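You operate a simulated robot arm through the tools that you are given. There is no shell and no other tool. Be economical: measure what you need, move in short steps, check, and stop when the job is done.

Carry out the task below with a simulated two-armed robot. There is one attempt and no reset: what you move stays moved.

## Task
Screw the yellow cap on the fitting with the white band and crate it.
Fine: the caps are in table drawer one, shut it again; hold the fitting and screw the cap tight; it stands in the orange crate. Set down upright: fitting with a white band.
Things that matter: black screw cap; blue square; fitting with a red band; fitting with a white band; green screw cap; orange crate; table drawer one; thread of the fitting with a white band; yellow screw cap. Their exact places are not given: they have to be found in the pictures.

The check looks at the end state, three seconds after you hand in, the way a careful person would. Anything else that was tipped, shoved, dropped, spilled or broken makes it a failure. A push-on lid holds only when it is set on centred and level and pressed home; a screw cap is set on level and turned clockwise until tight.

## Robot
Two 7-joint arms with fingered hands on one trunk, on a base that drives. Base frame: it is fixed to the floor where the robot stands at the start and does not move with it; the origin is under the middle of the robot, x ahead of it, y to its left, z up. Units: mm, degrees, N and s.
The left shoulder is at the start at [86, 163, 888], the right one opposite. Places, roughly: black screw cap (4x4x3 cm) [1500, -100, 1100]; blue square [1100, -200, 800]; fitting with a red band (5x5x13 cm) [1500, -100, 1000]; fitting with a white band (5x5x13 cm) [1000, 0, 900]; orange crate [1600, -500, 900]; table drawer one [900, 100, 700]; thread of the fitting with a white band [1000, 0, 1000]. Payload 4 kg a hand.
The tool frame of a hand sits at the grasp point between the pads (the TCP): z along the fingers, y along the line on which they close. The tips reach 36 mm beyond it. The gripper opens to 124 mm. The gripper's body begins 42 mm behind the TCP. The gripper is a hand of 4 fingers: y runs from the thumb to the fingers, the wrist lies at [-15, -99, -189] in the tool frame, and closing takes about 1.5 s.
Orientation is told as [roll, pitch, yaw] about the base's x, y, z axes, in that order, counted from this pose: with the fingers straight down and the wrist toward the robot, the tool's x, y and z point along [0, 1, 0], [1, 0, 0] and [0, 0, -1] of the base frame.

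## Interface
- The arms move only by the tool arm_command. It takes "left_plan", "right_plan" or both (then of equal length, played together; a hand with none holds still); each is a list that holds one entry, the list of rows, each a list of 6 numbers: the shift along the tool's x, y, z in cm, then the turn, a rotation vector about the tool's x, y, z in degrees. In form: [[[dx, dy, dz, wx, wy, wz], ...]]. A call has 1 to 12 rows; each row shifts and turns the commanded pose from where the row before left it, along the tool's axes as they then stand. "left_jaw" and "right_jaw" are, for a hand that has rows, the closure in counts, from 0 (fully open) to 255 (shut), set as the call begins (left out, the last holds). A row lasts 0.2 s, in which the tool goes at most 50 mm and 8.6 degrees; a call with a longer step from one row to the next is refused whole, and so is a gripper value outside its range. A pose out of reach is approached as far as the arm can. The call stops where the force on the tool passes 50 N (or 10 N more than at its start, if that is more) or the arm is blocked; 0.2 s more then pass. The fingers move at their own pace (about 45 mm/s each) and stop on an object; they squeeze with about 23 N. The grip force told is the motor's: it shows also when the fingers shut on nothing. Time passes only in rows, and 0.2 s behind the last, so rows that do not move let the fingers close. The reply holds the time, the measured pose of the TCP, the force on the tool along the base axes, the opening and the grip force, in the units named above and with some noise, with the torque about the TCP (base axes, N m) and any sound that the robot's microphone picked up.
- Cameras (640 x 400 px; columns grow to the right, rows downward): "scene" is now at [240.1, -26.4, 1137.5]; the picture's right is [-0.16, -0.99, 0.06], its down [-0.20, -0.03, -0.98] and it looks along [0.97, -0.17, -0.19] (base axes); focal length 222 px, centre (320, 200). "left" rides on the left gripper at [-75, -86, -123] in its tool frame; the picture's right is [-0.70, -0.34, 0.63], its down [0.64, -0.68, 0.35] and it looks along [0.32, 0.65, 0.69] (tool axes); focal length 275 px, centre (320, 200). "right" rides on the right gripper at [75, -86, -123] in its tool frame; the picture's right is [-0.70, 0.34, -0.63], its down [-0.64, -0.68, 0.35] and it looks along [-0.32, 0.65, 0.69] (tool axes); focal length 275 px, centre (320, 200).
- grab_frame(camera): a new picture of that camera. The clock stands still meanwhile.
- lift_body(by): slides the trunk up (or, below 0, down) by that many mm; the arms and the scene camera ride with it, the base frame stays. It gives what a move gives, with no picture.
- roll_base(legs): drives the robot by 1 to 6 legs, each [ahead, left, turn to the left] in mm, mm and degrees, along the robot's own axes; the way and the turn of a leg run together, so that a leg with both is an arc; at most 1500 mm and 180 degrees a leg. The arms and the cameras ride along, it lands a little off, and it stops where it bumps. It gives what a move gives.
- move_fingers(index, middle, ring, thumb_bend, thumb_turn, hand): sets how far each is bent, from 0 (flat) to 1 (curled in); at 0.3 the hand is open as for a grip, at 0.7 the pads meet at the TCP. One left out holds its place. A second passes; each finger stops where it meets its share of the squeeze, and holds until it gets a number again. A gripper value or a shape takes the hand back. It gives what a move gives, with no picture; readings hold the bend of each and the force on the fingers (four entries, about 0 where the hand has none), thumb and palm. thumb_turn goes from beside the hand (0) to across from the fingers (1), as for a grip.
- set_grasp(shape, hand): the hand has 4 fingers and takes this shape, open, in about a second: jaw (thumb against the fingers, like two jaws); tri (thumb and two fingers); tip (a fingertip pinch); poke (one finger out to press); point (the index stretched); flat (the hand flat); cup (the hand cupped); fist (a fist). The gripper value then closes the fingers along that shape, each until it touches; the sizes above hold for jaw. It gives what a move gives, with no picture.
- pan_tilt(pan, tilt): turns the head with the scene camera to pan (to the left, within 86 degrees either way) and tilt (down, from -29 to 69), counted from straight ahead of the robot. It gives what a move gives.
- point_at(camera, pixels): for up to 12 pixels [column, row] of the newest picture of that camera ("zoom" is the newest enlarged one), the place [x, y, z] in the base frame of the surface seen there, good to about 2 mm, but the place of the scene camera against the robot may be out by one fixed shift of up to 25 mm in any direction. The clock stands still meanwhile.
- inspect(camera, box): a new picture of the part [left, top, right, bottom] of that camera's present view, enlarged. The clock stands still meanwhile.
- job_done(): hands the job in; it is judged then, once.

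Keep the steps short. Do not move on a guess: measure, check each grasp and each placing, and mend mistakes. In all there are 80 turns and 70 pictures (those below and enlarged ones count). Leave the grippers open and the arms clear of the work at the hand-in unless told otherwise, and finish with a single line.

The tools are called after "Request:" as name(argument=value, ...) on one line, values as JSON. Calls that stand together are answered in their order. arm_command: Moves the arms, as the interface text tells. Its arguments: {"type":"object","properties":{"left_plan":{"type":"array"},"left_jaw":{"type":"number"},"right_plan":{"type":"array"},"right_jaw":{"type":"number"}},"required":[]} The other tools are called the same way: lift_body (by) slides the trunk up or down; set_grasp (shape, hand) gives the hand a shape; move_fingers (index, middle, ring, thumb_bend, thumb_turn, hand) moves the fingers one by one; roll_base (legs) drives the base; pan_tilt (pan, tilt) turns the head that bears the scene camera; grab_frame (camera) takes a picture; point_at (camera, pixels) gives the place of the surface under pixels of a picture; inspect (camera, box) takes an enlarged picture of a part of a camera's view; job_done () hands the job in.

At the start:

```text
time_s: 0.0
left_eef_pos: [874.9, 179.7, 1270.1]
left_tool_rot: [0.0, 0.1, 0.0]
left_wrist_force: [0.3, -0.4, 0.1]
left_wrist_torque: [0.02, 0.01, -0.02]
left_gripper_width: 123.6
left_grip_force: 0.1
left_shape: jaw
left_bend: [0.3, 0.3, 0.3, 0.3, 0.98]
left_finger forces: [0.0, 0.0, 0.1, 0.0, 0.0, 0.0]
right_eef_pos: [756.1, -338.2, 1321.1]
right_tool_rot: [0.0, 0.1, 0.0]
right_wrist_force: [0.3, -0.3, 0.3]
right_wrist_torque: [0.03, 0.04, 0.01]
right_gripper_width: 123.7
right_grip_force: 0.1
right_shape: jaw
right_bend: [0.3, 0.3, 0.3, 0.3, 0.98]
right_finger forces: [0.0, 0.1, 0.1, 0.1, 0.0, 0.0]
trunk travel left (down, up): [-75.0, 403.0]
robot x, y, heading: [0.2, -1.9, -0.1]
head pan, tilt: [-9.8, -10.8]
```

scene: 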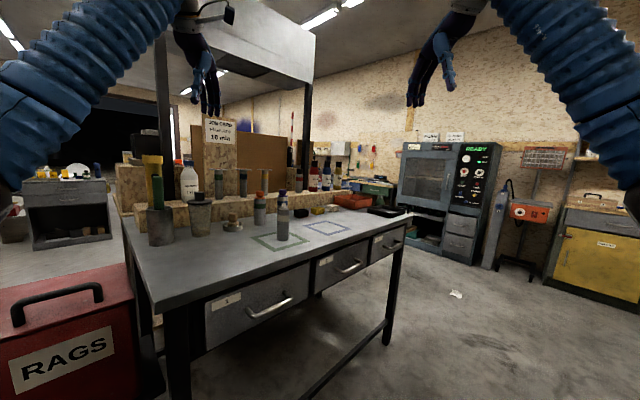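
right: 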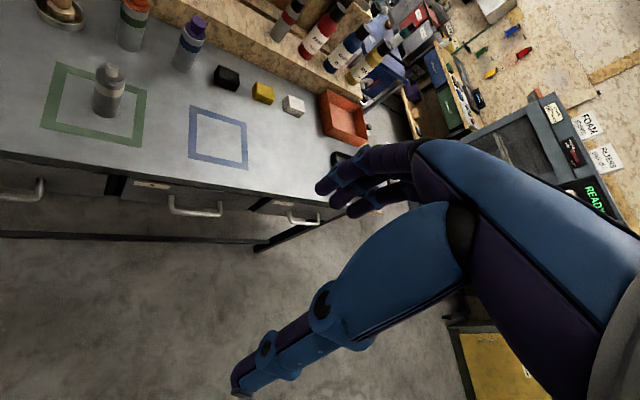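
left: 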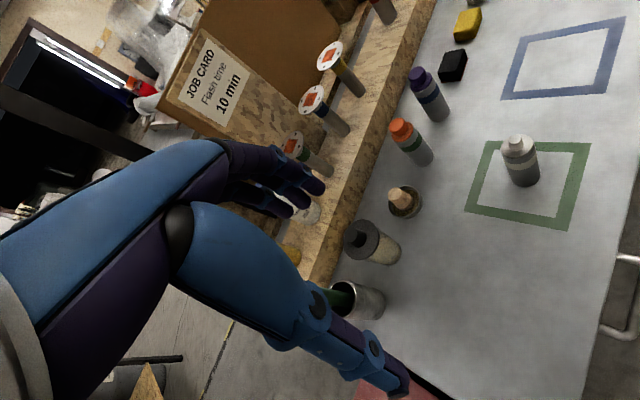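

I see a table with several bottle-like things at about (280,220) in the scene. I'll enlarge the table and the drawers first.

Request:
inspect(camera="scene", box=[130, 150, 290, 250])

Request:
inspect(camera="scene", box=[250, 150, 410, 250])

Request:
inspect(camera="scene", box=[190, 220, 414, 360])

```text
4.00 times, centred on (210, 200) of scene
```

zoom: 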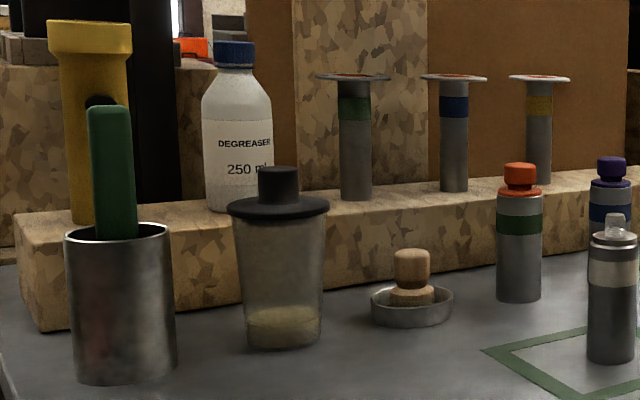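

```text
4.00 times, centred on (330, 200) of scene
```

zoom: 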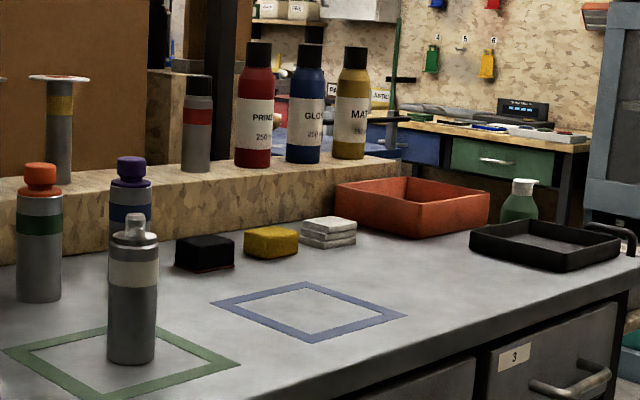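

```text
2.86 times, centred on (302, 290) of scene
```

zoom: 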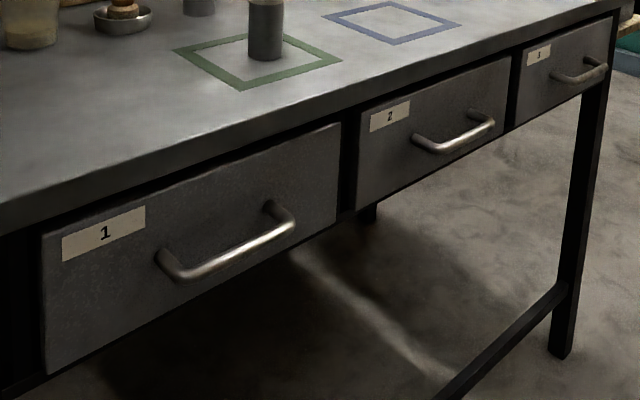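

The white-band fitting stands in the green square, the orange crate is behind on the right, and drawer 1 is on the left. I'll take depths of these from the scene, then from the left and right pictures to find the scene camera's shift.

Request:
point_at(camera="zoom", pixels=[[160, 265], [220, 255], [293, 222], [42, 235], [340, 125], [46, 370], [338, 215], [100, 232], [265, 40], [265, 50], [300, 65], [20, 190]])

Request:
point_at(camera="scene", pixels=[[282, 232], [282, 218], [281, 205], [333, 200], [352, 209], [372, 200], [350, 194], [325, 228], [186, 325], [270, 250]])

Request:
point_at(camera="left", pixels=[[515, 142], [526, 155], [526, 175], [495, 142], [590, 144], [574, 230], [467, 212], [600, 330], [632, 22], [502, 98]])

Request:
point_at(camera="right", pixels=[[57, 64], [147, 92], [140, 146], [42, 127], [108, 72], [192, 106], [247, 168], [345, 125], [340, 95], [320, 110], [365, 140], [330, 135]])

```text
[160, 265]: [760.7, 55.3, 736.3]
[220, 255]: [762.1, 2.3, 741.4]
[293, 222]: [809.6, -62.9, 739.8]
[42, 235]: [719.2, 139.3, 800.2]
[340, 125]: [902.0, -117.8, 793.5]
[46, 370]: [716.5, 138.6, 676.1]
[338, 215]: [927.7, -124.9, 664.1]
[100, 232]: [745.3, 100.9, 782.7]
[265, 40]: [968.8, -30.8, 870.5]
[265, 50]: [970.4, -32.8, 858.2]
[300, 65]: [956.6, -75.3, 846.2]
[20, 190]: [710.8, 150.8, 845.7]
```

```text
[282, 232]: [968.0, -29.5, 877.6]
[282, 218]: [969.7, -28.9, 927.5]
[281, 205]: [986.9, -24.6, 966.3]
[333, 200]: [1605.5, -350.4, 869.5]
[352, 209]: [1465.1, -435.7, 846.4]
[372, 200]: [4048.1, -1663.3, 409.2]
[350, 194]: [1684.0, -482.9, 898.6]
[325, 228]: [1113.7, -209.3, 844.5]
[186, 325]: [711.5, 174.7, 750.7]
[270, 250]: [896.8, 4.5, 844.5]
```

```text
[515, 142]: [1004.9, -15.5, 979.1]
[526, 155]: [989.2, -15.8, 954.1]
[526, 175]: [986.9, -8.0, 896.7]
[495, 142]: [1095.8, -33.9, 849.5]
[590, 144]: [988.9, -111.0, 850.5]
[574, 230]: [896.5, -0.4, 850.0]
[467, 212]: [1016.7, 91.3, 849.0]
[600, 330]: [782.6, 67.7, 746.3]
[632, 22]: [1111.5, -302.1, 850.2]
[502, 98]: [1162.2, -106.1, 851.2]
```

```text
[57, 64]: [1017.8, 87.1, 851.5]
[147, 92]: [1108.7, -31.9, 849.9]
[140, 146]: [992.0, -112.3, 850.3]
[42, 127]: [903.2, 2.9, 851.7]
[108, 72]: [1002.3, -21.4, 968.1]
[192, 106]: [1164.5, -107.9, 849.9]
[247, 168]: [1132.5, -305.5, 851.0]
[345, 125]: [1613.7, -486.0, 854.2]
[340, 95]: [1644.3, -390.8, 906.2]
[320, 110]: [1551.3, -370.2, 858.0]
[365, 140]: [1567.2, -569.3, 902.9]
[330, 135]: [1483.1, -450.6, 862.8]
```

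The table is turned about 35.5° against me. Its front edge runs along about (0.58, -0.81), and the drawer-1 handle is near [785, 10, 740]. Before driving I'll check the floor on my right and look for anything the hands could hit.

Request:
roll_base(legs=[[253, -630, 0], [0, 0, 35.5]])

Request:
pan_tilt(pan=15, tilt=25)

Request:
grab_frame(camera="scene")

Request:
grab_frame(camera="left")

```text
time_s: 5.4
left_eef_pos: [861.6, 21.4, 1268.6]
left_tool_rot: [0.0, -0.1, 35.4]
left_wrist_force: [-0.8, -0.7, 1.2]
left_wrist_torque: [0.0, -0.01, 0.0]
left_gripper_width: 124.0
left_grip_force: 0.1
left_shape: jaw
left_bend: [0.3, 0.3, 0.3, 0.3, 0.98]
left_finger forces: [0.1, 0.0, 0.0, 0.0, 0.0, 0.1]
right_eef_pos: [1065.0, -469.4, 1321.2]
right_tool_rot: [-0.1, -0.1, 35.4]
right_wrist_force: [-0.2, 0.0, -0.1]
right_wrist_torque: [-0.03, -0.02, 0.0]
right_gripper_width: 123.7
right_grip_force: 0.0
right_shape: jaw
right_bend: [0.3, 0.3, 0.3, 0.3, 0.98]
right_finger forces: [0.0, 0.0, 0.0, 0.1, 0.1, 0.0]
trunk travel left (down, up): [-75.0, 403.0]
robot x, y, heading: [253.6, -634.5, 35.4]
head pan, tilt: [-9.8, -10.8]
```

```text
time_s: 6.5
left_eef_pos: [861.9, 21.2, 1271.0]
left_tool_rot: [0.0, -0.1, 35.3]
left_wrist_force: [0.4, 0.4, 0.1]
left_wrist_torque: [-0.01, 0.01, 0.02]
left_gripper_width: 123.8
left_grip_force: 0.0
left_shape: jaw
left_bend: [0.3, 0.3, 0.3, 0.3, 0.98]
left_finger forces: [0.1, 0.0, 0.0, 0.1, 0.0, 0.1]
right_eef_pos: [1063.5, -469.1, 1321.3]
right_tool_rot: [0.1, 0.0, 35.3]
right_wrist_force: [-0.3, 0.9, -0.1]
right_wrist_torque: [0.0, 0.0, -0.06]
right_gripper_width: 123.8
right_grip_force: 0.0
right_shape: jaw
right_bend: [0.3, 0.3, 0.3, 0.3, 0.98]
right_finger forces: [0.0, 0.0, 0.1, 0.0, 0.1, 0.0]
trunk travel left (down, up): [-75.0, 403.0]
robot x, y, heading: [254.0, -628.7, 35.3]
head pan, tilt: [15.0, 25.0]
```

```text
63 pictures are left
```

scene: 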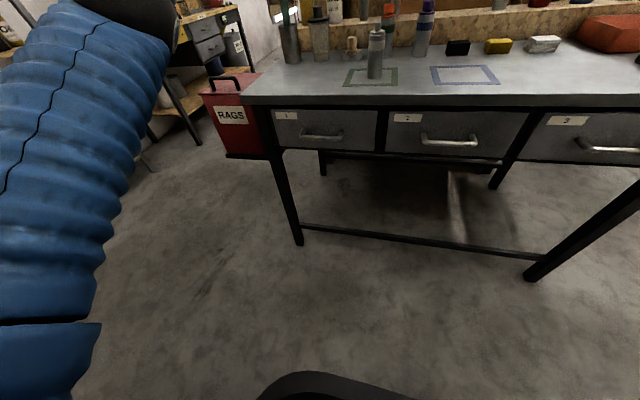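

```text
62 pictures are left
```

left: 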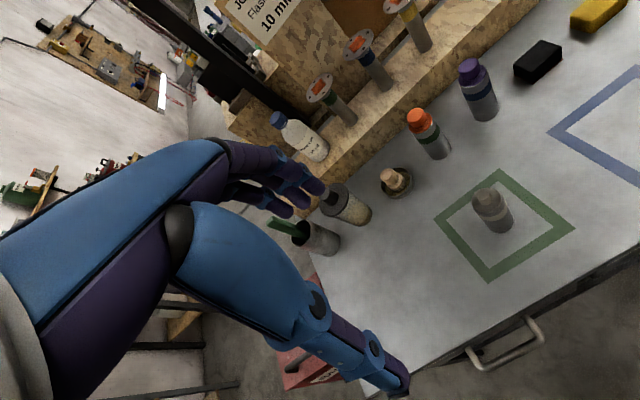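

The robot stands square to the table. Now I'll measure the handle, the drawer front and the table edge in both cameras.

Request:
point_at(camera="left", pixels=[[470, 355], [478, 366], [500, 356], [520, 345], [540, 336], [532, 322], [395, 372], [432, 355], [560, 295], [620, 265], [437, 212], [574, 229]])

Request:
inspect(camera="scene", box=[240, 60, 400, 160])

```text
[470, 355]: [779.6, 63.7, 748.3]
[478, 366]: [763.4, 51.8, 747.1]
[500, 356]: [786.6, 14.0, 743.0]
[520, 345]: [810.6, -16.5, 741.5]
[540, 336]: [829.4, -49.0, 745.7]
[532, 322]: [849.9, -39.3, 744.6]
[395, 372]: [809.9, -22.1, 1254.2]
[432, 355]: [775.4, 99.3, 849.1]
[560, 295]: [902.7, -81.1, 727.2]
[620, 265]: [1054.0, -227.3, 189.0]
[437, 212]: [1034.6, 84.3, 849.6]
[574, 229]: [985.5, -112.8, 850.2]
```

```text
4.00 times, centred on (320, 110) of scene
```

zoom: 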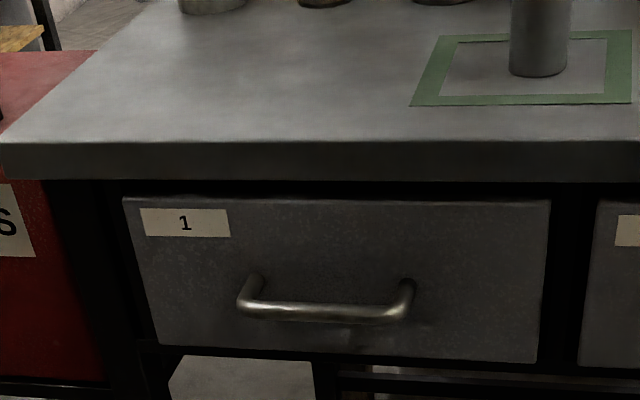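

Request:
point_at(camera="zoom", pixels=[[240, 305], [320, 315], [405, 310], [325, 311], [200, 300], [130, 210], [545, 215], [10, 145], [630, 145], [320, 155], [300, 205], [320, 345]])

Request:
arm_command(left_plan=[[[0, -5, 0, 0, 0, 0], [0, -5, 0, 0, 0, 0], [0, -5, 0, 0, 0, 0], [0, -5, 0, 0, 0, 0], [0, 0, 5, 0, 0, 0], [0, 0, 5, 0, 0, 0], [0, 0, 5, 0, 0, 0], [0, 0, 5, 0, 0, 0]]])

```text
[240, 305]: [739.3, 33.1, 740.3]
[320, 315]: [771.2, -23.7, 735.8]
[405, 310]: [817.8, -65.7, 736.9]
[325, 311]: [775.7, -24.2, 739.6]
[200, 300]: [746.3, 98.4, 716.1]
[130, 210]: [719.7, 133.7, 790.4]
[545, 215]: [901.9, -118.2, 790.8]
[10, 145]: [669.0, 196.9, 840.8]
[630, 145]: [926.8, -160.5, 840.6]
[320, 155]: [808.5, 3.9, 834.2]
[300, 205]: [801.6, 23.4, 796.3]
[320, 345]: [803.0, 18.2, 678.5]
```

```text
time_s: 8.3
left_eef_pos: [702.3, -98.6, 1069.8]
left_tool_rot: [-0.1, 0.1, 35.4]
left_wrist_force: [0.9, -0.1, -0.3]
left_wrist_torque: [-0.02, 0.01, -0.02]
left_gripper_width: 124.0
left_grip_force: 0.1
left_shape: jaw
left_bend: [0.3, 0.3, 0.3, 0.3, 0.98]
left_finger forces: [0.0, 0.0, 0.0, 0.0, 0.0, 0.0]
right_eef_pos: [1065.3, -467.7, 1318.7]
right_tool_rot: [0.0, 0.2, 35.4]
right_wrist_force: [0.9, -0.3, 0.5]
right_wrist_torque: [0.0, -0.01, -0.02]
right_gripper_width: 124.0
right_grip_force: 0.1
right_shape: jaw
right_bend: [0.3, 0.3, 0.3, 0.3, 0.98]
right_finger forces: [0.0, 0.1, 0.1, 0.0, 0.0, 0.0]
trunk travel left (down, up): [-75.0, 403.0]
robot x, y, heading: [253.5, -630.9, 35.2]
head pan, tilt: [15.0, 25.0]
```

With the left camera the handle bar lies near n≈650 (my coordinate measured into the table), z≈742, and its centre is about [799, -5, 742]. The drawer front is about 40 mm behind it. I'll turn the left hand so the fingers point forward and the thumb sits below.

Request:
arm_command(left_plan=[[[0, 0, 0, -8.5, 0, 0], [0, 0, 0, -8.5, 0, 0], [0, 0, 0, -8.5, 0, 0], [0, 0, 0, -8.5, 0, 0], [0, 0, 0, -8.5, 0, 0], [0, 0, 0, -8.5, 0, 0], [0, 0, 0, -8.5, 0, 0], [0, 0, 0, -8.5, 0, 0], [0, 0, 0, -8.5, 0, 0], [0, 0, 0, -8.5, 0, 0]]])

```text
time_s: 10.5
left_eef_pos: [699.1, -93.5, 1070.2]
left_tool_rot: [0.2, -85.1, 35.4]
left_wrist_force: [0.0, -0.1, 0.1]
left_wrist_torque: [0.05, -0.02, 0.0]
left_gripper_width: 123.8
left_grip_force: 0.0
left_shape: jaw
left_bend: [0.3, 0.3, 0.3, 0.3, 0.98]
left_finger forces: [0.0, 0.1, 0.0, 0.1, 0.0, 0.0]
right_eef_pos: [1064.4, -469.1, 1319.8]
right_tool_rot: [-0.1, 0.1, 35.5]
right_wrist_force: [0.1, 0.9, 0.2]
right_wrist_torque: [0.01, -0.01, 0.0]
right_gripper_width: 123.9
right_grip_force: 0.0
right_shape: jaw
right_bend: [0.3, 0.3, 0.3, 0.3, 0.98]
right_finger forces: [0.1, 0.1, 0.1, 0.0, 0.1, 0.0]
trunk travel left (down, up): [-75.0, 403.0]
robot x, y, heading: [255.0, -630.0, 35.4]
head pan, tilt: [15.0, 25.0]
```

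The hand is horizontal. I'll lower it to the handle's height, stopping short in front of it, and look.

Request:
arm_command(left_plan=[[[0.3, -4.7, 0, 0, 0, 0], [0.3, -4.7, 0, 0, 0, 0], [0.3, -4.7, 0, 0, 0, 0], [0.3, -4.7, 0, 0, 0, 0], [0.3, -4.7, 0, 0, 0, 0], [0.3, -4.7, 0, 0, 0, 0], [0.3, -4.7, 0, 0, 0, 0], [0, 0, 4, 0, 0, 0], [0, 0, 4, 0, 0, 0]]])

Request:
grab_frame(camera="left")

```text
time_s: 12.5
left_eef_pos: [728.2, -47.2, 736.5]
left_tool_rot: [0.2, -85.0, 35.2]
left_wrist_force: [0.9, -0.3, -0.5]
left_wrist_torque: [-0.01, -0.04, 0.06]
left_gripper_width: 124.1
left_grip_force: 0.2
left_shape: jaw
left_bend: [0.3, 0.3, 0.3, 0.3, 0.98]
left_finger forces: [0.0, 0.0, 0.1, 0.0, 0.0, 0.0]
right_eef_pos: [1063.8, -468.1, 1320.9]
right_tool_rot: [-0.1, 0.1, 35.4]
right_wrist_force: [0.3, 0.5, 0.1]
right_wrist_torque: [0.0, 0.01, -0.02]
right_gripper_width: 123.8
right_grip_force: 0.1
right_shape: jaw
right_bend: [0.3, 0.3, 0.3, 0.3, 0.98]
right_finger forces: [0.0, 0.0, 0.0, 0.0, 0.1, 0.0]
trunk travel left (down, up): [-75.0, 403.0]
robot x, y, heading: [248.4, -631.3, 35.6]
head pan, tilt: [15.0, 25.0]
```

```text
60 pictures are left
```

left: 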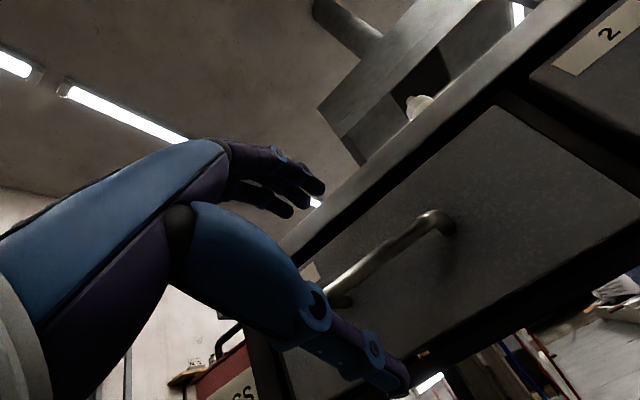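

Request:
point_at(camera="left", pixels=[[335, 288], [380, 252], [425, 222], [420, 212], [448, 228], [430, 270], [400, 340], [480, 200], [350, 305], [345, 285]])

```text
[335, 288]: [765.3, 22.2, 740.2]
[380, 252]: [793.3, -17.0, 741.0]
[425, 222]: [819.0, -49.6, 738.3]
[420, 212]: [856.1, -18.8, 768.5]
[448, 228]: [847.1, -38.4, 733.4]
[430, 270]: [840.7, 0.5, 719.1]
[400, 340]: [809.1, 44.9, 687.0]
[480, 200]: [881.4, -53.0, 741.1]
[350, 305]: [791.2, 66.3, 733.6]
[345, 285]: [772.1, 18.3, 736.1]
```

The bar's front is at n≈637 and z≈740, the drawer front at n≈687, and my TCP at n≈566. I'll move 72 mm forward so the bar is between the pads, then close.

Request:
arm_command(left_plan=[[[0, 0.5, 2.4, 0, 0, 0], [0, 0.4, 2.4, 0, 0, 0], [0, 0.2, 2.4, 0, 0, 0]]])

Request:
arm_command(left_plan=[[[0, 0, 0, 0, 0, 0], [0, 0, 0, 0, 0, 0], [0, 0, 0, 0, 0, 0], [0, 0, 0, 0, 0, 0], [0, 0, 0, 0, 0, 0], [0, 0, 0, 0, 0, 0], [0, 0, 0, 0, 0, 0], [0, 0, 0, 0, 0, 0], [0, 0, 0, 0, 0, 0]]], left_jaw=255)

Request:
grab_frame(camera="left")

```text
time_s: 13.3
left_eef_pos: [788.8, -4.6, 741.8]
left_tool_rot: [-0.2, -84.9, 35.4]
left_wrist_force: [0.4, 0.0, -0.4]
left_wrist_torque: [-0.02, -0.03, -0.02]
left_gripper_width: 123.8
left_grip_force: 0.0
left_shape: jaw
left_bend: [0.3, 0.3, 0.3, 0.3, 0.98]
left_finger forces: [0.0, 0.1, 0.0, 0.1, 0.1, 0.1]
right_eef_pos: [1063.4, -469.0, 1321.1]
right_tool_rot: [0.0, 0.1, 35.5]
right_wrist_force: [0.0, 0.1, -1.0]
right_wrist_torque: [-0.02, -0.03, 0.04]
right_gripper_width: 123.5
right_grip_force: 0.0
right_shape: jaw
right_bend: [0.3, 0.3, 0.3, 0.3, 0.98]
right_finger forces: [0.1, 0.0, 0.0, 0.1, 0.1, 0.1]
trunk travel left (down, up): [-75.0, 403.0]
robot x, y, heading: [252.3, -629.7, 35.4]
head pan, tilt: [15.0, 25.0]
```

```text
time_s: 15.3
left_eef_pos: [789.8, -4.7, 738.7]
left_tool_rot: [-0.2, -84.8, 35.4]
left_wrist_force: [0.1, -1.0, -14.5]
left_wrist_torque: [-0.06, 0.02, 0.02]
left_gripper_width: 9.8
left_grip_force: 23.2
left_shape: jaw
left_bend: [0.7, 0.7, 0.7, 0.61, 1.0]
left_finger forces: [9.1, 0.1, 0.0, 0.0, 24.7, 0.0]
right_eef_pos: [1065.3, -468.2, 1319.2]
right_tool_rot: [0.0, 0.1, 35.4]
right_wrist_force: [-0.3, 0.1, 0.6]
right_wrist_torque: [0.03, -0.04, 0.01]
right_gripper_width: 123.7
right_grip_force: 0.0
right_shape: jaw
right_bend: [0.3, 0.3, 0.3, 0.3, 0.98]
right_finger forces: [0.0, 0.1, 0.1, 0.0, 0.1, 0.1]
trunk travel left (down, up): [-75.0, 403.0]
robot x, y, heading: [253.4, -626.5, 35.2]
head pan, tilt: [15.0, 25.0]
```

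```text
59 pictures are left
```

left: 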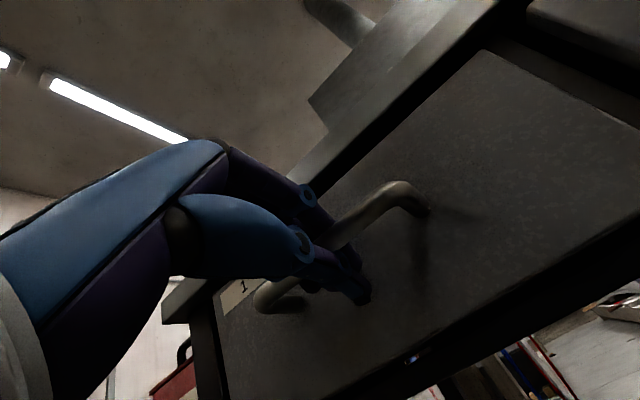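

The bar is gripped, 9.8 mm wide at 23 N. I'll pull straight back in small steps and watch the force.

Request:
arm_command(left_plan=[[[0, 0.1, -1.5, 0, 0, 0], [0, -0.13, -1.5, 0, 0, 0], [0, -0.13, -1.5, 0, 0, 0], [0, -0.17, -2, 0, 0, 0], [0, -0.17, -2, 0, 0, 0], [0, -0.17, -2, 0, 0, 0]]])

```text
time_s: 16.7
left_eef_pos: [702.7, -67.6, 741.6]
left_tool_rot: [-0.1, -84.9, 35.4]
left_wrist_force: [1.5, -4.2, -28.9]
left_wrist_torque: [0.02, 0.15, -0.02]
left_gripper_width: 11.6
left_grip_force: 23.0
left_shape: jaw
left_bend: [0.7, 0.7, 0.7, 0.6, 1.0]
left_finger forces: [5.7, 0.1, 0.1, 0.0, 33.4, 0.0]
right_eef_pos: [1064.4, -468.4, 1318.5]
right_tool_rot: [0.0, 0.1, 35.3]
right_wrist_force: [-0.4, -0.4, -0.7]
right_wrist_torque: [0.01, 0.0, 0.01]
right_gripper_width: 123.5
right_grip_force: 0.1
right_shape: jaw
right_bend: [0.3, 0.3, 0.3, 0.3, 0.98]
right_finger forces: [0.0, 0.0, 0.0, 0.1, 0.0, 0.0]
trunk travel left (down, up): [-75.0, 403.0]
robot x, y, heading: [248.5, -630.4, 35.2]
head pan, tilt: [15.0, 25.0]
```

The drawer follows, about 107 mm so far. I'm lifting a little (-29 N), so I'll ease down and pull 90 mm more.

Request:
arm_command(left_plan=[[[0, -0.4, -1.5, 0, 0, 0], [0, -0.23, -1.5, 0, 0, 0], [0, -0.13, -1.5, 0, 0, 0], [0, -0.13, -1.5, 0, 0, 0], [0, -0.13, -1.5, 0, 0, 0], [0, -0.13, -1.5, 0, 0, 0]]])

Request:
pan_tilt(pan=15, tilt=38)

Request:
grab_frame(camera="scene")

```text
time_s: 18.1
left_eef_pos: [628.4, -119.6, 740.6]
left_tool_rot: [2.2, -85.1, 33.1]
left_wrist_force: [6.0, -5.3, -20.9]
left_wrist_torque: [-0.02, 0.11, -0.03]
left_gripper_width: 10.4
left_grip_force: 23.4
left_shape: jaw
left_bend: [0.7, 0.7, 0.7, 0.61, 1.0]
left_finger forces: [7.1, 0.1, 0.0, 0.0, 27.4, 0.0]
right_eef_pos: [1064.2, -469.6, 1319.9]
right_tool_rot: [0.0, 0.2, 35.3]
right_wrist_force: [0.4, -0.4, 0.0]
right_wrist_torque: [-0.02, 0.01, 0.03]
right_gripper_width: 123.9
right_grip_force: 0.1
right_shape: jaw
right_bend: [0.3, 0.3, 0.3, 0.3, 0.98]
right_finger forces: [0.0, 0.0, 0.0, 0.0, 0.0, 0.1]
trunk travel left (down, up): [-75.0, 403.0]
robot x, y, heading: [252.8, -630.3, 35.4]
head pan, tilt: [15.0, 25.0]
```

```text
time_s: 18.8
left_eef_pos: [629.2, -120.2, 738.9]
left_tool_rot: [2.2, -84.9, 33.1]
left_wrist_force: [5.0, -4.1, -14.8]
left_wrist_torque: [-0.02, 0.07, 0.01]
left_gripper_width: 9.9
left_grip_force: 22.3
left_shape: jaw
left_bend: [0.7, 0.7, 0.7, 0.61, 1.0]
left_finger forces: [8.9, 0.1, 0.1, 0.0, 23.8, 0.0]
right_eef_pos: [1064.2, -469.7, 1320.4]
right_tool_rot: [0.0, 0.1, 35.3]
right_wrist_force: [-0.1, -0.6, 0.6]
right_wrist_torque: [-0.01, 0.01, -0.02]
right_gripper_width: 123.5
right_grip_force: 0.1
right_shape: jaw
right_bend: [0.3, 0.3, 0.3, 0.3, 0.98]
right_finger forces: [0.0, 0.0, 0.1, 0.0, 0.0, 0.0]
trunk travel left (down, up): [-75.0, 403.0]
robot x, y, heading: [254.2, -630.9, 35.2]
head pan, tilt: [15.0, 38.0]
```

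```text
58 pictures are left
```

scene: 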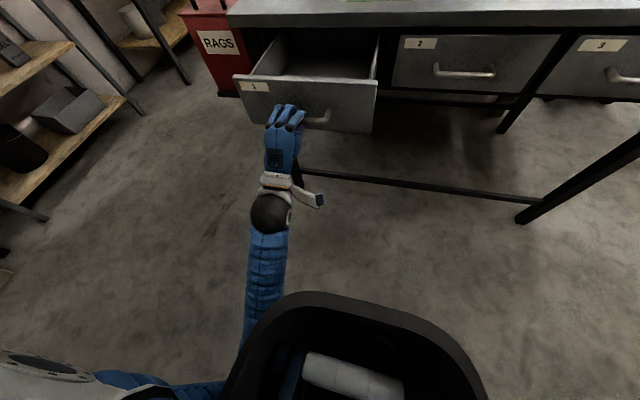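

The drawer is about 195 mm open and the arm is near its inner limit. I'll release and back off with the base.

Request:
arm_command(left_plan=[[[0, 0, 0, 0, 0, 0], [0, 0, 0, 0, 0, 0], [0, 0, 0, 0, 0, 0], [0, 0, 0, 0, 0, 0], [0, 0, 0, 0, 0, 0], [0, 0, 0, 0, 0, 0], [0, 0, 0, 0, 0, 0], [0, 0, 0, 0, 0, 0]]], left_jaw=0)

Request:
roll_base(legs=[[-120, 0, 0]])

Request:
arm_command(left_plan=[[[0, 5, 0, 0, 0, 0], [0, 5, 0, 0, 0, 0], [0, 5, 0, 0, 0, 0], [0, 5, 0, 0, 0, 0], [0, 5, 0, 0, 0, 0], [0, 5, 0, 0, 0, 0], [0, 5, 0, 0, 0, 0], [0, 5, 0, 0, 0, 0]]])

Request:
arm_command(left_plan=[[[0, 0, 0, 8.5, 0, 0], [0, 0, 0, 8.5, 0, 0], [0, 0, 0, 8.5, 0, 0], [0, 0, 0, 8.5, 0, 0], [0, 0, 0, 8.5, 0, 0], [0, 0, 0, 8.5, 0, 0], [0, 0, 0, 8.5, 0, 0], [0, 0, 0, 8.5, 0, 0], [0, 0, 0, 8.5, 0, 0], [0, 0, 0, 8.5, 0, 0]]])

Request:
grab_frame(camera="left")

```text
time_s: 20.6
left_eef_pos: [627.8, -119.9, 739.6]
left_tool_rot: [2.3, -84.9, 33.2]
left_wrist_force: [0.2, -0.5, 0.3]
left_wrist_torque: [-0.01, 0.01, -0.02]
left_gripper_width: 123.7
left_grip_force: 0.1
left_shape: jaw
left_bend: [0.3, 0.3, 0.3, 0.3, 0.98]
left_finger forces: [0.0, 0.0, 0.0, 0.1, 0.0, 0.1]
right_eef_pos: [1062.6, -470.0, 1320.4]
right_tool_rot: [0.0, 0.0, 35.4]
right_wrist_force: [0.6, 0.6, 0.3]
right_wrist_torque: [0.03, -0.04, 0.0]
right_gripper_width: 124.1
right_grip_force: 0.0
right_shape: jaw
right_bend: [0.3, 0.3, 0.3, 0.3, 0.98]
right_finger forces: [0.0, 0.0, 0.0, 0.0, 0.0, 0.1]
trunk travel left (down, up): [-75.0, 403.0]
robot x, y, heading: [255.6, -628.8, 35.2]
head pan, tilt: [15.0, 38.0]
```

```text
time_s: 21.6
left_eef_pos: [585.9, -142.4, 738.1]
left_tool_rot: [3.1, -84.9, 32.7]
left_wrist_force: [-0.3, 0.8, 0.0]
left_wrist_torque: [0.06, -0.01, -0.04]
left_gripper_width: 123.9
left_grip_force: 0.1
left_shape: jaw
left_bend: [0.3, 0.3, 0.3, 0.3, 0.98]
left_finger forces: [0.0, 0.1, 0.1, 0.0, 0.0, 0.0]
right_eef_pos: [1026.9, -491.3, 1317.3]
right_tool_rot: [0.1, 0.0, 35.7]
right_wrist_force: [0.2, -0.2, 0.3]
right_wrist_torque: [-0.03, 0.06, -0.01]
right_gripper_width: 123.7
right_grip_force: 0.0
right_shape: jaw
right_bend: [0.3, 0.3, 0.3, 0.3, 0.98]
right_finger forces: [0.0, 0.1, 0.0, 0.1, 0.0, 0.0]
trunk travel left (down, up): [-75.0, 403.0]
robot x, y, heading: [209.5, -654.8, 35.9]
head pan, tilt: [15.0, 38.0]
stopped in leg 1: the robot was blocked; the commanded pose is now the measured one
```

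```text
time_s: 23.4
left_eef_pos: [651.8, -102.1, 1123.6]
left_tool_rot: [2.8, -84.9, 32.9]
left_wrist_force: [0.4, -0.3, -0.5]
left_wrist_torque: [0.04, 0.0, 0.0]
left_gripper_width: 124.1
left_grip_force: 0.1
left_shape: jaw
left_bend: [0.3, 0.3, 0.3, 0.3, 0.97]
left_finger forces: [0.1, 0.1, 0.1, 0.0, 0.0, 0.0]
left hand out of reach, approached as far as the arm can: row 1, 2, 3, 4
right_eef_pos: [1022.2, -493.7, 1323.0]
right_tool_rot: [0.0, -0.1, 35.7]
right_wrist_force: [-0.2, -0.1, -0.3]
right_wrist_torque: [-0.02, -0.01, -0.01]
right_gripper_width: 124.1
right_grip_force: 0.1
right_shape: jaw
right_bend: [0.3, 0.3, 0.3, 0.3, 0.98]
right_finger forces: [0.1, 0.0, 0.0, 0.0, 0.0, 0.1]
trunk travel left (down, up): [-75.0, 403.0]
robot x, y, heading: [214.6, -655.0, 35.8]
head pan, tilt: [15.0, 38.0]
```

```text
time_s: 25.6
left_eef_pos: [801.3, 44.1, 1068.6]
left_tool_rot: [0.3, 0.0, 35.8]
left_wrist_force: [-0.4, 0.1, -0.2]
left_wrist_torque: [0.0, 0.03, -0.04]
left_gripper_width: 124.1
left_grip_force: 0.1
left_shape: jaw
left_bend: [0.3, 0.3, 0.3, 0.3, 0.97]
left_finger forces: [0.0, 0.0, 0.1, 0.1, 0.0, 0.1]
left hand out of reach, approached as far as the arm can: row 6, 7, 8, 9, 10
right_eef_pos: [1023.5, -494.5, 1322.2]
right_tool_rot: [0.0, -0.1, 35.8]
right_wrist_force: [0.0, 1.4, 0.3]
right_wrist_torque: [0.03, -0.05, 0.02]
right_gripper_width: 123.7
right_grip_force: 0.0
right_shape: jaw
right_bend: [0.3, 0.3, 0.3, 0.3, 0.98]
right_finger forces: [0.1, 0.0, 0.1, 0.1, 0.0, 0.1]
trunk travel left (down, up): [-75.0, 403.0]
robot x, y, heading: [215.8, -655.9, 36.0]
head pan, tilt: [15.0, 38.0]
```

```text
57 pictures are left
```

left: 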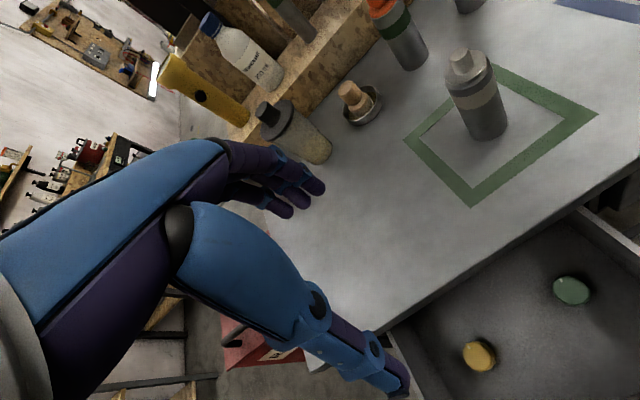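

Inside the drawer I see the yellow cap at (480,355) and the green cap at (572,290). Measuring them and the drawer rims.

Request:
point_at(camera="left", pixels=[[480, 352], [470, 350], [485, 368], [495, 355], [466, 360], [573, 288], [590, 230], [415, 345], [520, 340], [484, 80], [460, 62], [540, 260]])

Request:
inspect(camera="left", box=[400, 220, 640, 370])

```text
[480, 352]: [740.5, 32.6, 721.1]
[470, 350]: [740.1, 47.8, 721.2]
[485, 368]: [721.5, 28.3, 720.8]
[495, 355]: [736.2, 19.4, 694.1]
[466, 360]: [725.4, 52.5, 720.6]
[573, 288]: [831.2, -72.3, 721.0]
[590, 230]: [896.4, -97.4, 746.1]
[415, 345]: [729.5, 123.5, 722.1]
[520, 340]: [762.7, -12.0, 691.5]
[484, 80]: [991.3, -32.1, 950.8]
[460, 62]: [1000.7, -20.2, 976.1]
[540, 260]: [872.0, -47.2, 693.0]
```

```text
2.67 times, centred on (520, 295) of left
```

zoom: 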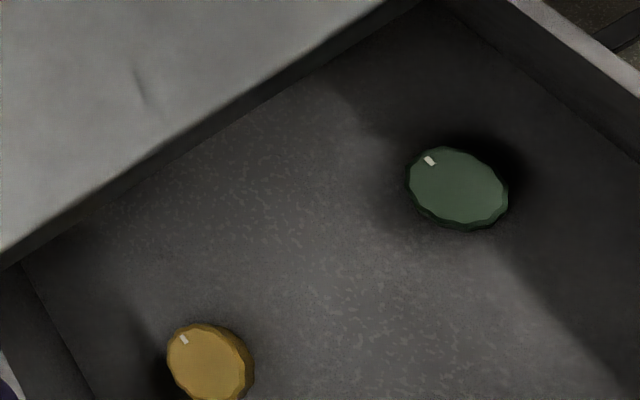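

The yellow cap's top is at z 721, its centre near [735, 37], and the drawer floor is at 692. My TCP's commanded pose may differ from the measured one because it went out of reach, so I'll make a small move and check.

Request:
arm_command(left_plan=[[[0, 4, 0, 0, 0, 0], [0, 4, 0, 0, 0, 0], [0, 4, 0, 0, 0, 0]]], left_jaw=60)

```text
time_s: 26.4
left_eef_pos: [897.8, 117.0, 1068.6]
left_tool_rot: [0.2, 0.0, 35.8]
left_wrist_force: [0.6, 0.2, 0.5]
left_wrist_torque: [0.0, 0.03, -0.03]
left_gripper_width: 95.1
left_grip_force: 0.2
left_shape: jaw
left_bend: [0.33, 0.36, 0.35, 0.0, 0.98]
left_finger forces: [0.0, 0.1, 0.0, 0.1, 0.0, 0.0]
right_eef_pos: [1024.3, -491.6, 1321.7]
right_tool_rot: [0.1, 0.0, 35.7]
right_wrist_force: [0.0, 0.1, 1.2]
right_wrist_torque: [-0.01, -0.03, -0.01]
right_gripper_width: 123.8
right_grip_force: 0.0
right_shape: jaw
right_bend: [0.3, 0.3, 0.3, 0.3, 0.98]
right_finger forces: [0.0, 0.0, 0.0, 0.1, 0.0, 0.0]
trunk travel left (down, up): [-75.0, 403.0]
robot x, y, heading: [213.0, -659.1, 35.6]
head pan, tilt: [15.0, 38.0]
```

Rows count from the measured pose. I'll move above the cap, slightly toward me to clear the table edge, with the hand open, and look.

Request:
arm_command(left_plan=[[[0.5, -3.22, 0, 0, 0, 0], [0.5, -3.22, 0, 0, 0, 0], [0.5, -3.22, 0, 0, 0, 0], [0.5, -3.22, 0, 0, 0, 0], [0.5, -3.22, 0, 0, 0, 0], [0.5, -3.22, 0, 0, 0, 0], [0, 0, 5, 0, 0, 0], [0, 0, 5, 0, 0, 0], [0, 0, 5, 0, 0, 0], [0, 0, 5, 0, 0, 0]]], left_jaw=30)

Request:
grab_frame(camera="left")

```text
time_s: 28.6
left_eef_pos: [752.6, 73.1, 883.2]
left_tool_rot: [0.6, -1.5, 35.9]
left_wrist_force: [-2.4, -3.8, 22.9]
left_wrist_torque: [0.6, -1.18, -0.11]
left_gripper_width: 107.8
left_grip_force: 0.1
left_shape: jaw
left_bend: [0.3, 0.32, 0.32, 0.21, 0.98]
left_finger forces: [15.7, 6.5, 0.0, 0.1, 0.0, 0.0]
left hand out of reach, approached as far as the arm can: row 4, 5, 6
right_eef_pos: [1023.7, -492.0, 1321.5]
right_tool_rot: [0.2, -0.1, 35.7]
right_wrist_force: [0.7, 0.8, 0.5]
right_wrist_torque: [-0.07, 0.04, -0.03]
right_gripper_width: 123.8
right_grip_force: 0.0
right_shape: jaw
right_bend: [0.3, 0.3, 0.3, 0.3, 0.98]
right_finger forces: [0.1, 0.0, 0.0, 0.0, 0.0, 0.0]
trunk travel left (down, up): [-75.0, 403.0]
robot x, y, heading: [215.6, -662.4, 35.7]
head pan, tilt: [15.0, 38.0]
stopped in row 10 (left hand): the force on the tool passed its limit at 58 N (the readings are from after the stop); the commanded pose is now the measured one
```

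```text
55 pictures are left
```

left: 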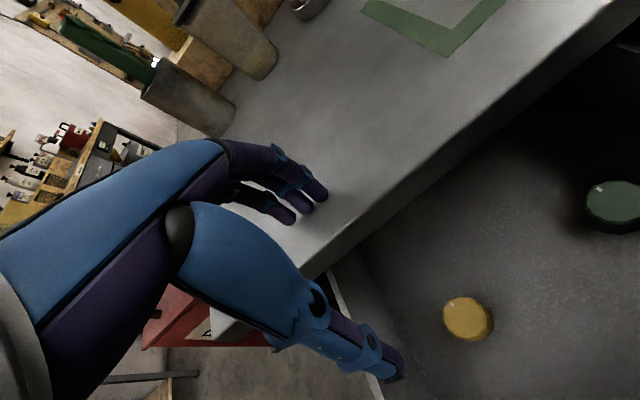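

The fingertips touched the table top (58 N, stopped), because the arm couldn't come in close enough at that height. I'll lift clear right away and then retract.

Request:
arm_command(left_plan=[[[0, 0, -4, 0, 0, 0], [0, 0, -4, 0, 0, 0], [0, 0, -4, 0, 0, 0], [0, 0, -4, 0, 0, 0], [-4, 0, 0, 0, 0, 0], [-4, 0, 0, 0, 0, 0], [0, -3, 0, 0, 0, 0], [0, -3, 0, 0, 0, 0], [0, -3, 0, 0, 0, 0]]], left_jaw=0)

Request:
pan_tilt(pan=15, tilt=30)

Request:
grab_frame(camera="scene")

```text
time_s: 30.6
left_eef_pos: [793.0, 38.4, 1017.0]
left_tool_rot: [0.5, -1.1, 35.8]
left_wrist_force: [-0.1, -0.6, 0.0]
left_wrist_torque: [0.02, -0.04, 0.01]
left_gripper_width: 123.7
left_grip_force: 0.2
left_shape: jaw
left_bend: [0.3, 0.3, 0.3, 0.3, 0.98]
left_finger forces: [0.0, 0.1, 0.1, 0.0, 0.0, 0.0]
left hand out of reach, approached as far as the arm can: row 5, 6, 7, 8, 9
right_eef_pos: [1023.1, -490.7, 1320.7]
right_tool_rot: [0.1, 0.0, 35.7]
right_wrist_force: [0.4, -0.3, -0.4]
right_wrist_torque: [0.01, 0.01, 0.0]
right_gripper_width: 123.7
right_grip_force: 0.1
right_shape: jaw
right_bend: [0.3, 0.3, 0.3, 0.3, 0.98]
right_finger forces: [0.0, 0.0, 0.1, 0.0, 0.0, 0.1]
trunk travel left (down, up): [-75.0, 403.0]
robot x, y, heading: [213.2, -658.7, 35.7]
head pan, tilt: [15.0, 38.0]
```

```text
time_s: 31.3
left_eef_pos: [792.9, 38.7, 1017.5]
left_tool_rot: [0.5, -1.1, 36.0]
left_wrist_force: [-0.2, 0.0, -0.4]
left_wrist_torque: [-0.03, 0.02, 0.0]
left_gripper_width: 123.6
left_grip_force: 0.1
left_shape: jaw
left_bend: [0.3, 0.3, 0.3, 0.3, 0.98]
left_finger forces: [0.1, 0.0, 0.0, 0.0, 0.0, 0.0]
right_eef_pos: [1024.7, -491.2, 1320.3]
right_tool_rot: [0.1, 0.0, 35.7]
right_wrist_force: [-0.4, 0.4, 0.5]
right_wrist_torque: [0.02, 0.02, -0.02]
right_gripper_width: 124.0
right_grip_force: 0.1
right_shape: jaw
right_bend: [0.3, 0.3, 0.3, 0.3, 0.98]
right_finger forces: [0.0, 0.0, 0.0, 0.0, 0.1, 0.0]
trunk travel left (down, up): [-75.0, 403.0]
robot x, y, heading: [212.6, -658.2, 35.6]
head pan, tilt: [15.0, 30.0]
```

```text
54 pictures are left
```

scene: 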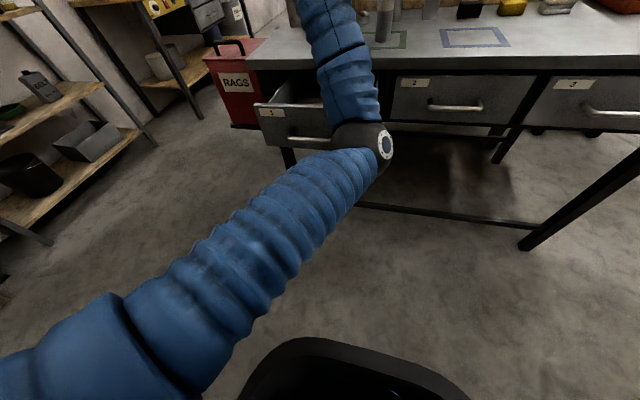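

The elbow has swung low and inward, which costs inward reach. I'll raise the hand toward its starting pose to unfold the arm, then come in.

Request:
arm_command(left_plan=[[[-2.5, 0, -4, 0, 0, 0], [-2.5, 0, -4, 0, 0, 0], [0, 0, -5, 0, 0, 0], [0, 0, -5, 0, 0, 0], [0, 0, -5, 0, 0, 0], [0, -4, 0, 0, 0, 0], [0, -4, 0, 0, 0, 0], [0, -4, 0, 0, 0, 0], [0, -4, 0, 0, 0, 0], [0, -4, 0, 0, 0, 0]]])

Request:
grab_frame(camera="scene")

```text
time_s: 33.7
left_eef_pos: [769.8, 68.0, 1209.4]
left_tool_rot: [0.4, 5.0, 37.3]
left_wrist_force: [-0.2, 0.5, -0.4]
left_wrist_torque: [-0.01, -0.02, 0.01]
left_gripper_width: 123.7
left_grip_force: 0.1
left_shape: jaw
left_bend: [0.3, 0.3, 0.3, 0.3, 0.97]
left_finger forces: [0.1, 0.1, 0.0, 0.0, 0.1, 0.0]
left hand out of reach, approached as far as the arm can: row 1, 2, 6, 7, 8, 9, 10
right_eef_pos: [1024.0, -490.9, 1320.0]
right_tool_rot: [0.1, -0.1, 35.7]
right_wrist_force: [0.8, 0.6, -1.6]
right_wrist_torque: [0.01, 0.01, 0.03]
right_gripper_width: 124.2
right_grip_force: 0.0
right_shape: jaw
right_bend: [0.3, 0.3, 0.3, 0.3, 0.98]
right_finger forces: [0.1, 0.0, 0.1, 0.1, 0.1, 0.1]
trunk travel left (down, up): [-75.0, 403.0]
robot x, y, heading: [212.8, -658.4, 35.9]
head pan, tilt: [15.0, 30.0]
stopped in row 10 (left hand): the arm was blocked; the commanded pose is now the measured one
```

```text
53 pictures are left
```

scene: 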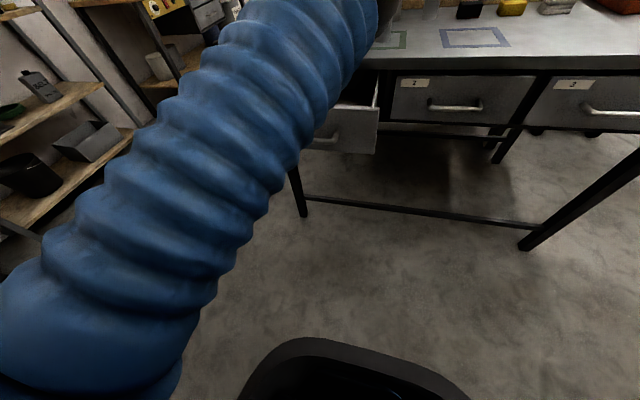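

The elbow is still folded inward. I'll stretch the arm forward and left at height so it opens up, then retract.

Request:
arm_command(left_plan=[[[2, 4, -2, 0, 0, 0], [2, 4, -2, 0, 0, 0], [2, 4, -2, 0, 0, 0], [2, 4, 0, 0, 0, 0], [2, 4, 0, 0, 0, 0], [2, 4, 0, 0, 0, 0], [2, 4, 0, 0, 0, 0]]])

Request:
arm_command(left_plan=[[[0, -4, 0, 0, 0, 0], [0, -4, 0, 0, 0, 0], [0, -4, 0, 0, 0, 0], [0, -4, 0, 0, 0, 0], [0, -4, 0, 0, 0, 0], [0, -4, 0, 0, 0, 0], [0, -4, 0, 0, 0, 0], [0, -4, 0, 0, 0, 0], [0, -4, 0, 0, 0, 0]]])

Request:
grab_frame(camera="scene")

```text
time_s: 35.3
left_eef_pos: [835.8, 217.7, 1214.3]
left_tool_rot: [0.6, 5.0, 37.2]
left_wrist_force: [-1.0, -0.1, 0.2]
left_wrist_torque: [-0.01, -0.02, 0.01]
left_gripper_width: 123.9
left_grip_force: 0.1
left_shape: jaw
left_bend: [0.3, 0.3, 0.3, 0.3, 0.98]
left_finger forces: [0.0, 0.0, 0.1, 0.1, 0.0, 0.1]
left hand out of reach, approached as far as the arm can: row 3, 4, 5, 6, 7
right_eef_pos: [1025.3, -491.5, 1319.2]
right_tool_rot: [0.1, 0.0, 35.7]
right_wrist_force: [0.3, 0.5, 0.2]
right_wrist_torque: [0.01, 0.01, -0.02]
right_gripper_width: 124.3
right_grip_force: 0.0
right_shape: jaw
right_bend: [0.3, 0.3, 0.3, 0.3, 0.98]
right_finger forces: [0.0, 0.1, 0.0, 0.0, 0.1, 0.1]
trunk travel left (down, up): [-75.0, 403.0]
robot x, y, heading: [213.4, -657.4, 35.7]
head pan, tilt: [15.0, 30.0]
```

```text
time_s: 37.1
left_eef_pos: [625.3, 135.4, 1142.2]
left_tool_rot: [0.5, 14.9, 39.7]
left_wrist_force: [0.2, 0.0, 0.3]
left_wrist_torque: [-0.02, 0.0, 0.0]
left_gripper_width: 124.1
left_grip_force: 0.0
left_shape: jaw
left_bend: [0.3, 0.3, 0.3, 0.3, 0.97]
left_finger forces: [0.0, 0.0, 0.0, 0.0, 0.0, 0.1]
left hand out of reach, approached as far as the arm can: row 6, 7, 8
right_eef_pos: [1024.3, -490.6, 1321.6]
right_tool_rot: [-0.1, 0.0, 35.7]
right_wrist_force: [0.3, 0.6, -0.3]
right_wrist_torque: [-0.02, -0.01, 0.01]
right_gripper_width: 124.0
right_grip_force: 0.0
right_shape: jaw
right_bend: [0.3, 0.3, 0.3, 0.3, 0.98]
right_finger forces: [0.0, 0.0, 0.1, 0.0, 0.0, 0.0]
trunk travel left (down, up): [-75.0, 403.0]
robot x, y, heading: [213.1, -656.6, 35.7]
head pan, tilt: [15.0, 30.0]
stopped in row 8 (left hand): the arm was blocked; the commanded pose is now the measured one
```

```text
52 pictures are left
```

scene: 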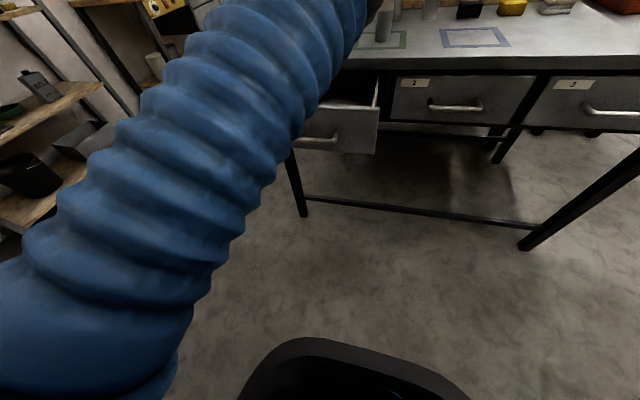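

The elbow stays inward. Pointing the fingers to the right, the natural elbow-out pose, should bring it out, so I'll try that at safe height.

Request:
arm_command(left_plan=[[[-2, 1, 0, -8, -7, 0], [-2, 1, 0, -7, -7, 0], [-2, 1, 0, 0, -8.5, 0], [-2, 1, 0, 0, -8.5, 0], [0, 0, 0, 0, -8.5, 0], [0, 0, 0, 0, -8.5, 0], [0, 0, 0, 0, -8.5, 0], [0, 0, 0, 0, -8.5, 0], [0, 0, 0, 0, -8.5, 0], [0, 0, 0, 0, -8.5, 0], [0, 0, 0, 0, -8.5, 0]]])

Request:
grab_frame(camera="scene")

```text
refused: row 1 steps farther than a row can; nothing moved
```

```text
51 pictures are left
```

scene: 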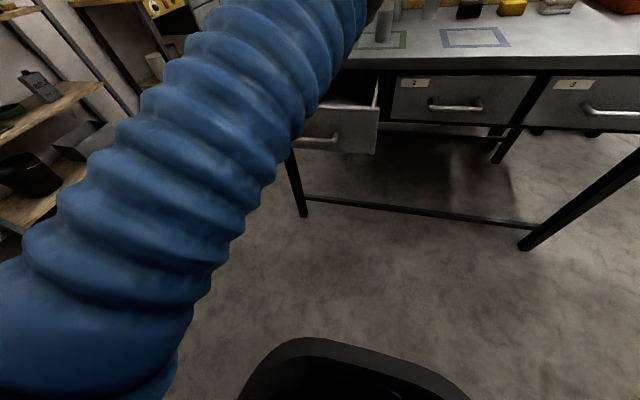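

Row 1's turn was over the limit. I'll send it again with smaller turns.

Request:
arm_command(left_plan=[[[-2, 1, 0, -7.5, 0, 0], [-2, 1, 0, -7.5, 0, 0], [-2, 1, 0, 0, -8.5, 0], [-2, 1, 0, 0, -8.5, 0], [0, 0, 0, 0, -8.5, 0], [0, 0, 0, 0, -8.5, 0], [0, 0, 0, 0, -8.5, 0], [0, 0, 0, 0, -8.5, 0], [0, 0, 0, 0, -8.5, 0], [0, 0, 0, 0, -8.5, 0], [0, 0, 0, 0, -8.5, 0], [0, 0, 0, 0, -8.5, 0]]])

Request:
grab_frame(camera="scene")

```text
time_s: 38.9
left_eef_pos: [722.5, 140.9, 1021.7]
left_tool_rot: [-48.5, 8.6, 40.9]
left_wrist_force: [-0.2, 0.0, 1.2]
left_wrist_torque: [-0.04, 0.0, -0.02]
left_gripper_width: 124.1
left_grip_force: 0.2
left_shape: jaw
left_bend: [0.3, 0.3, 0.3, 0.3, 0.98]
left_finger forces: [0.1, 0.0, 0.1, 0.1, 0.0, 0.0]
left hand out of reach, approached as far as the arm can: row 4, 5
right_eef_pos: [1025.1, -492.2, 1319.9]
right_tool_rot: [0.2, 0.0, 35.6]
right_wrist_force: [-0.4, 0.0, 0.1]
right_wrist_torque: [-0.05, -0.01, 0.03]
right_gripper_width: 123.7
right_grip_force: 0.1
right_shape: jaw
right_bend: [0.3, 0.3, 0.3, 0.3, 0.98]
right_finger forces: [0.0, 0.0, 0.0, 0.0, 0.1, 0.0]
trunk travel left (down, up): [-75.0, 403.0]
robot x, y, heading: [214.5, -655.5, 35.8]
head pan, tilt: [15.0, 30.0]
stopped in row 9 (left hand): the arm was blocked; the commanded pose is now the measured one
```

```text
50 pictures are left
```

scene: 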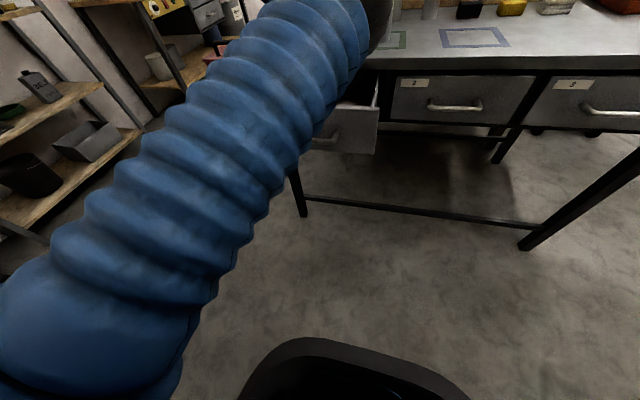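

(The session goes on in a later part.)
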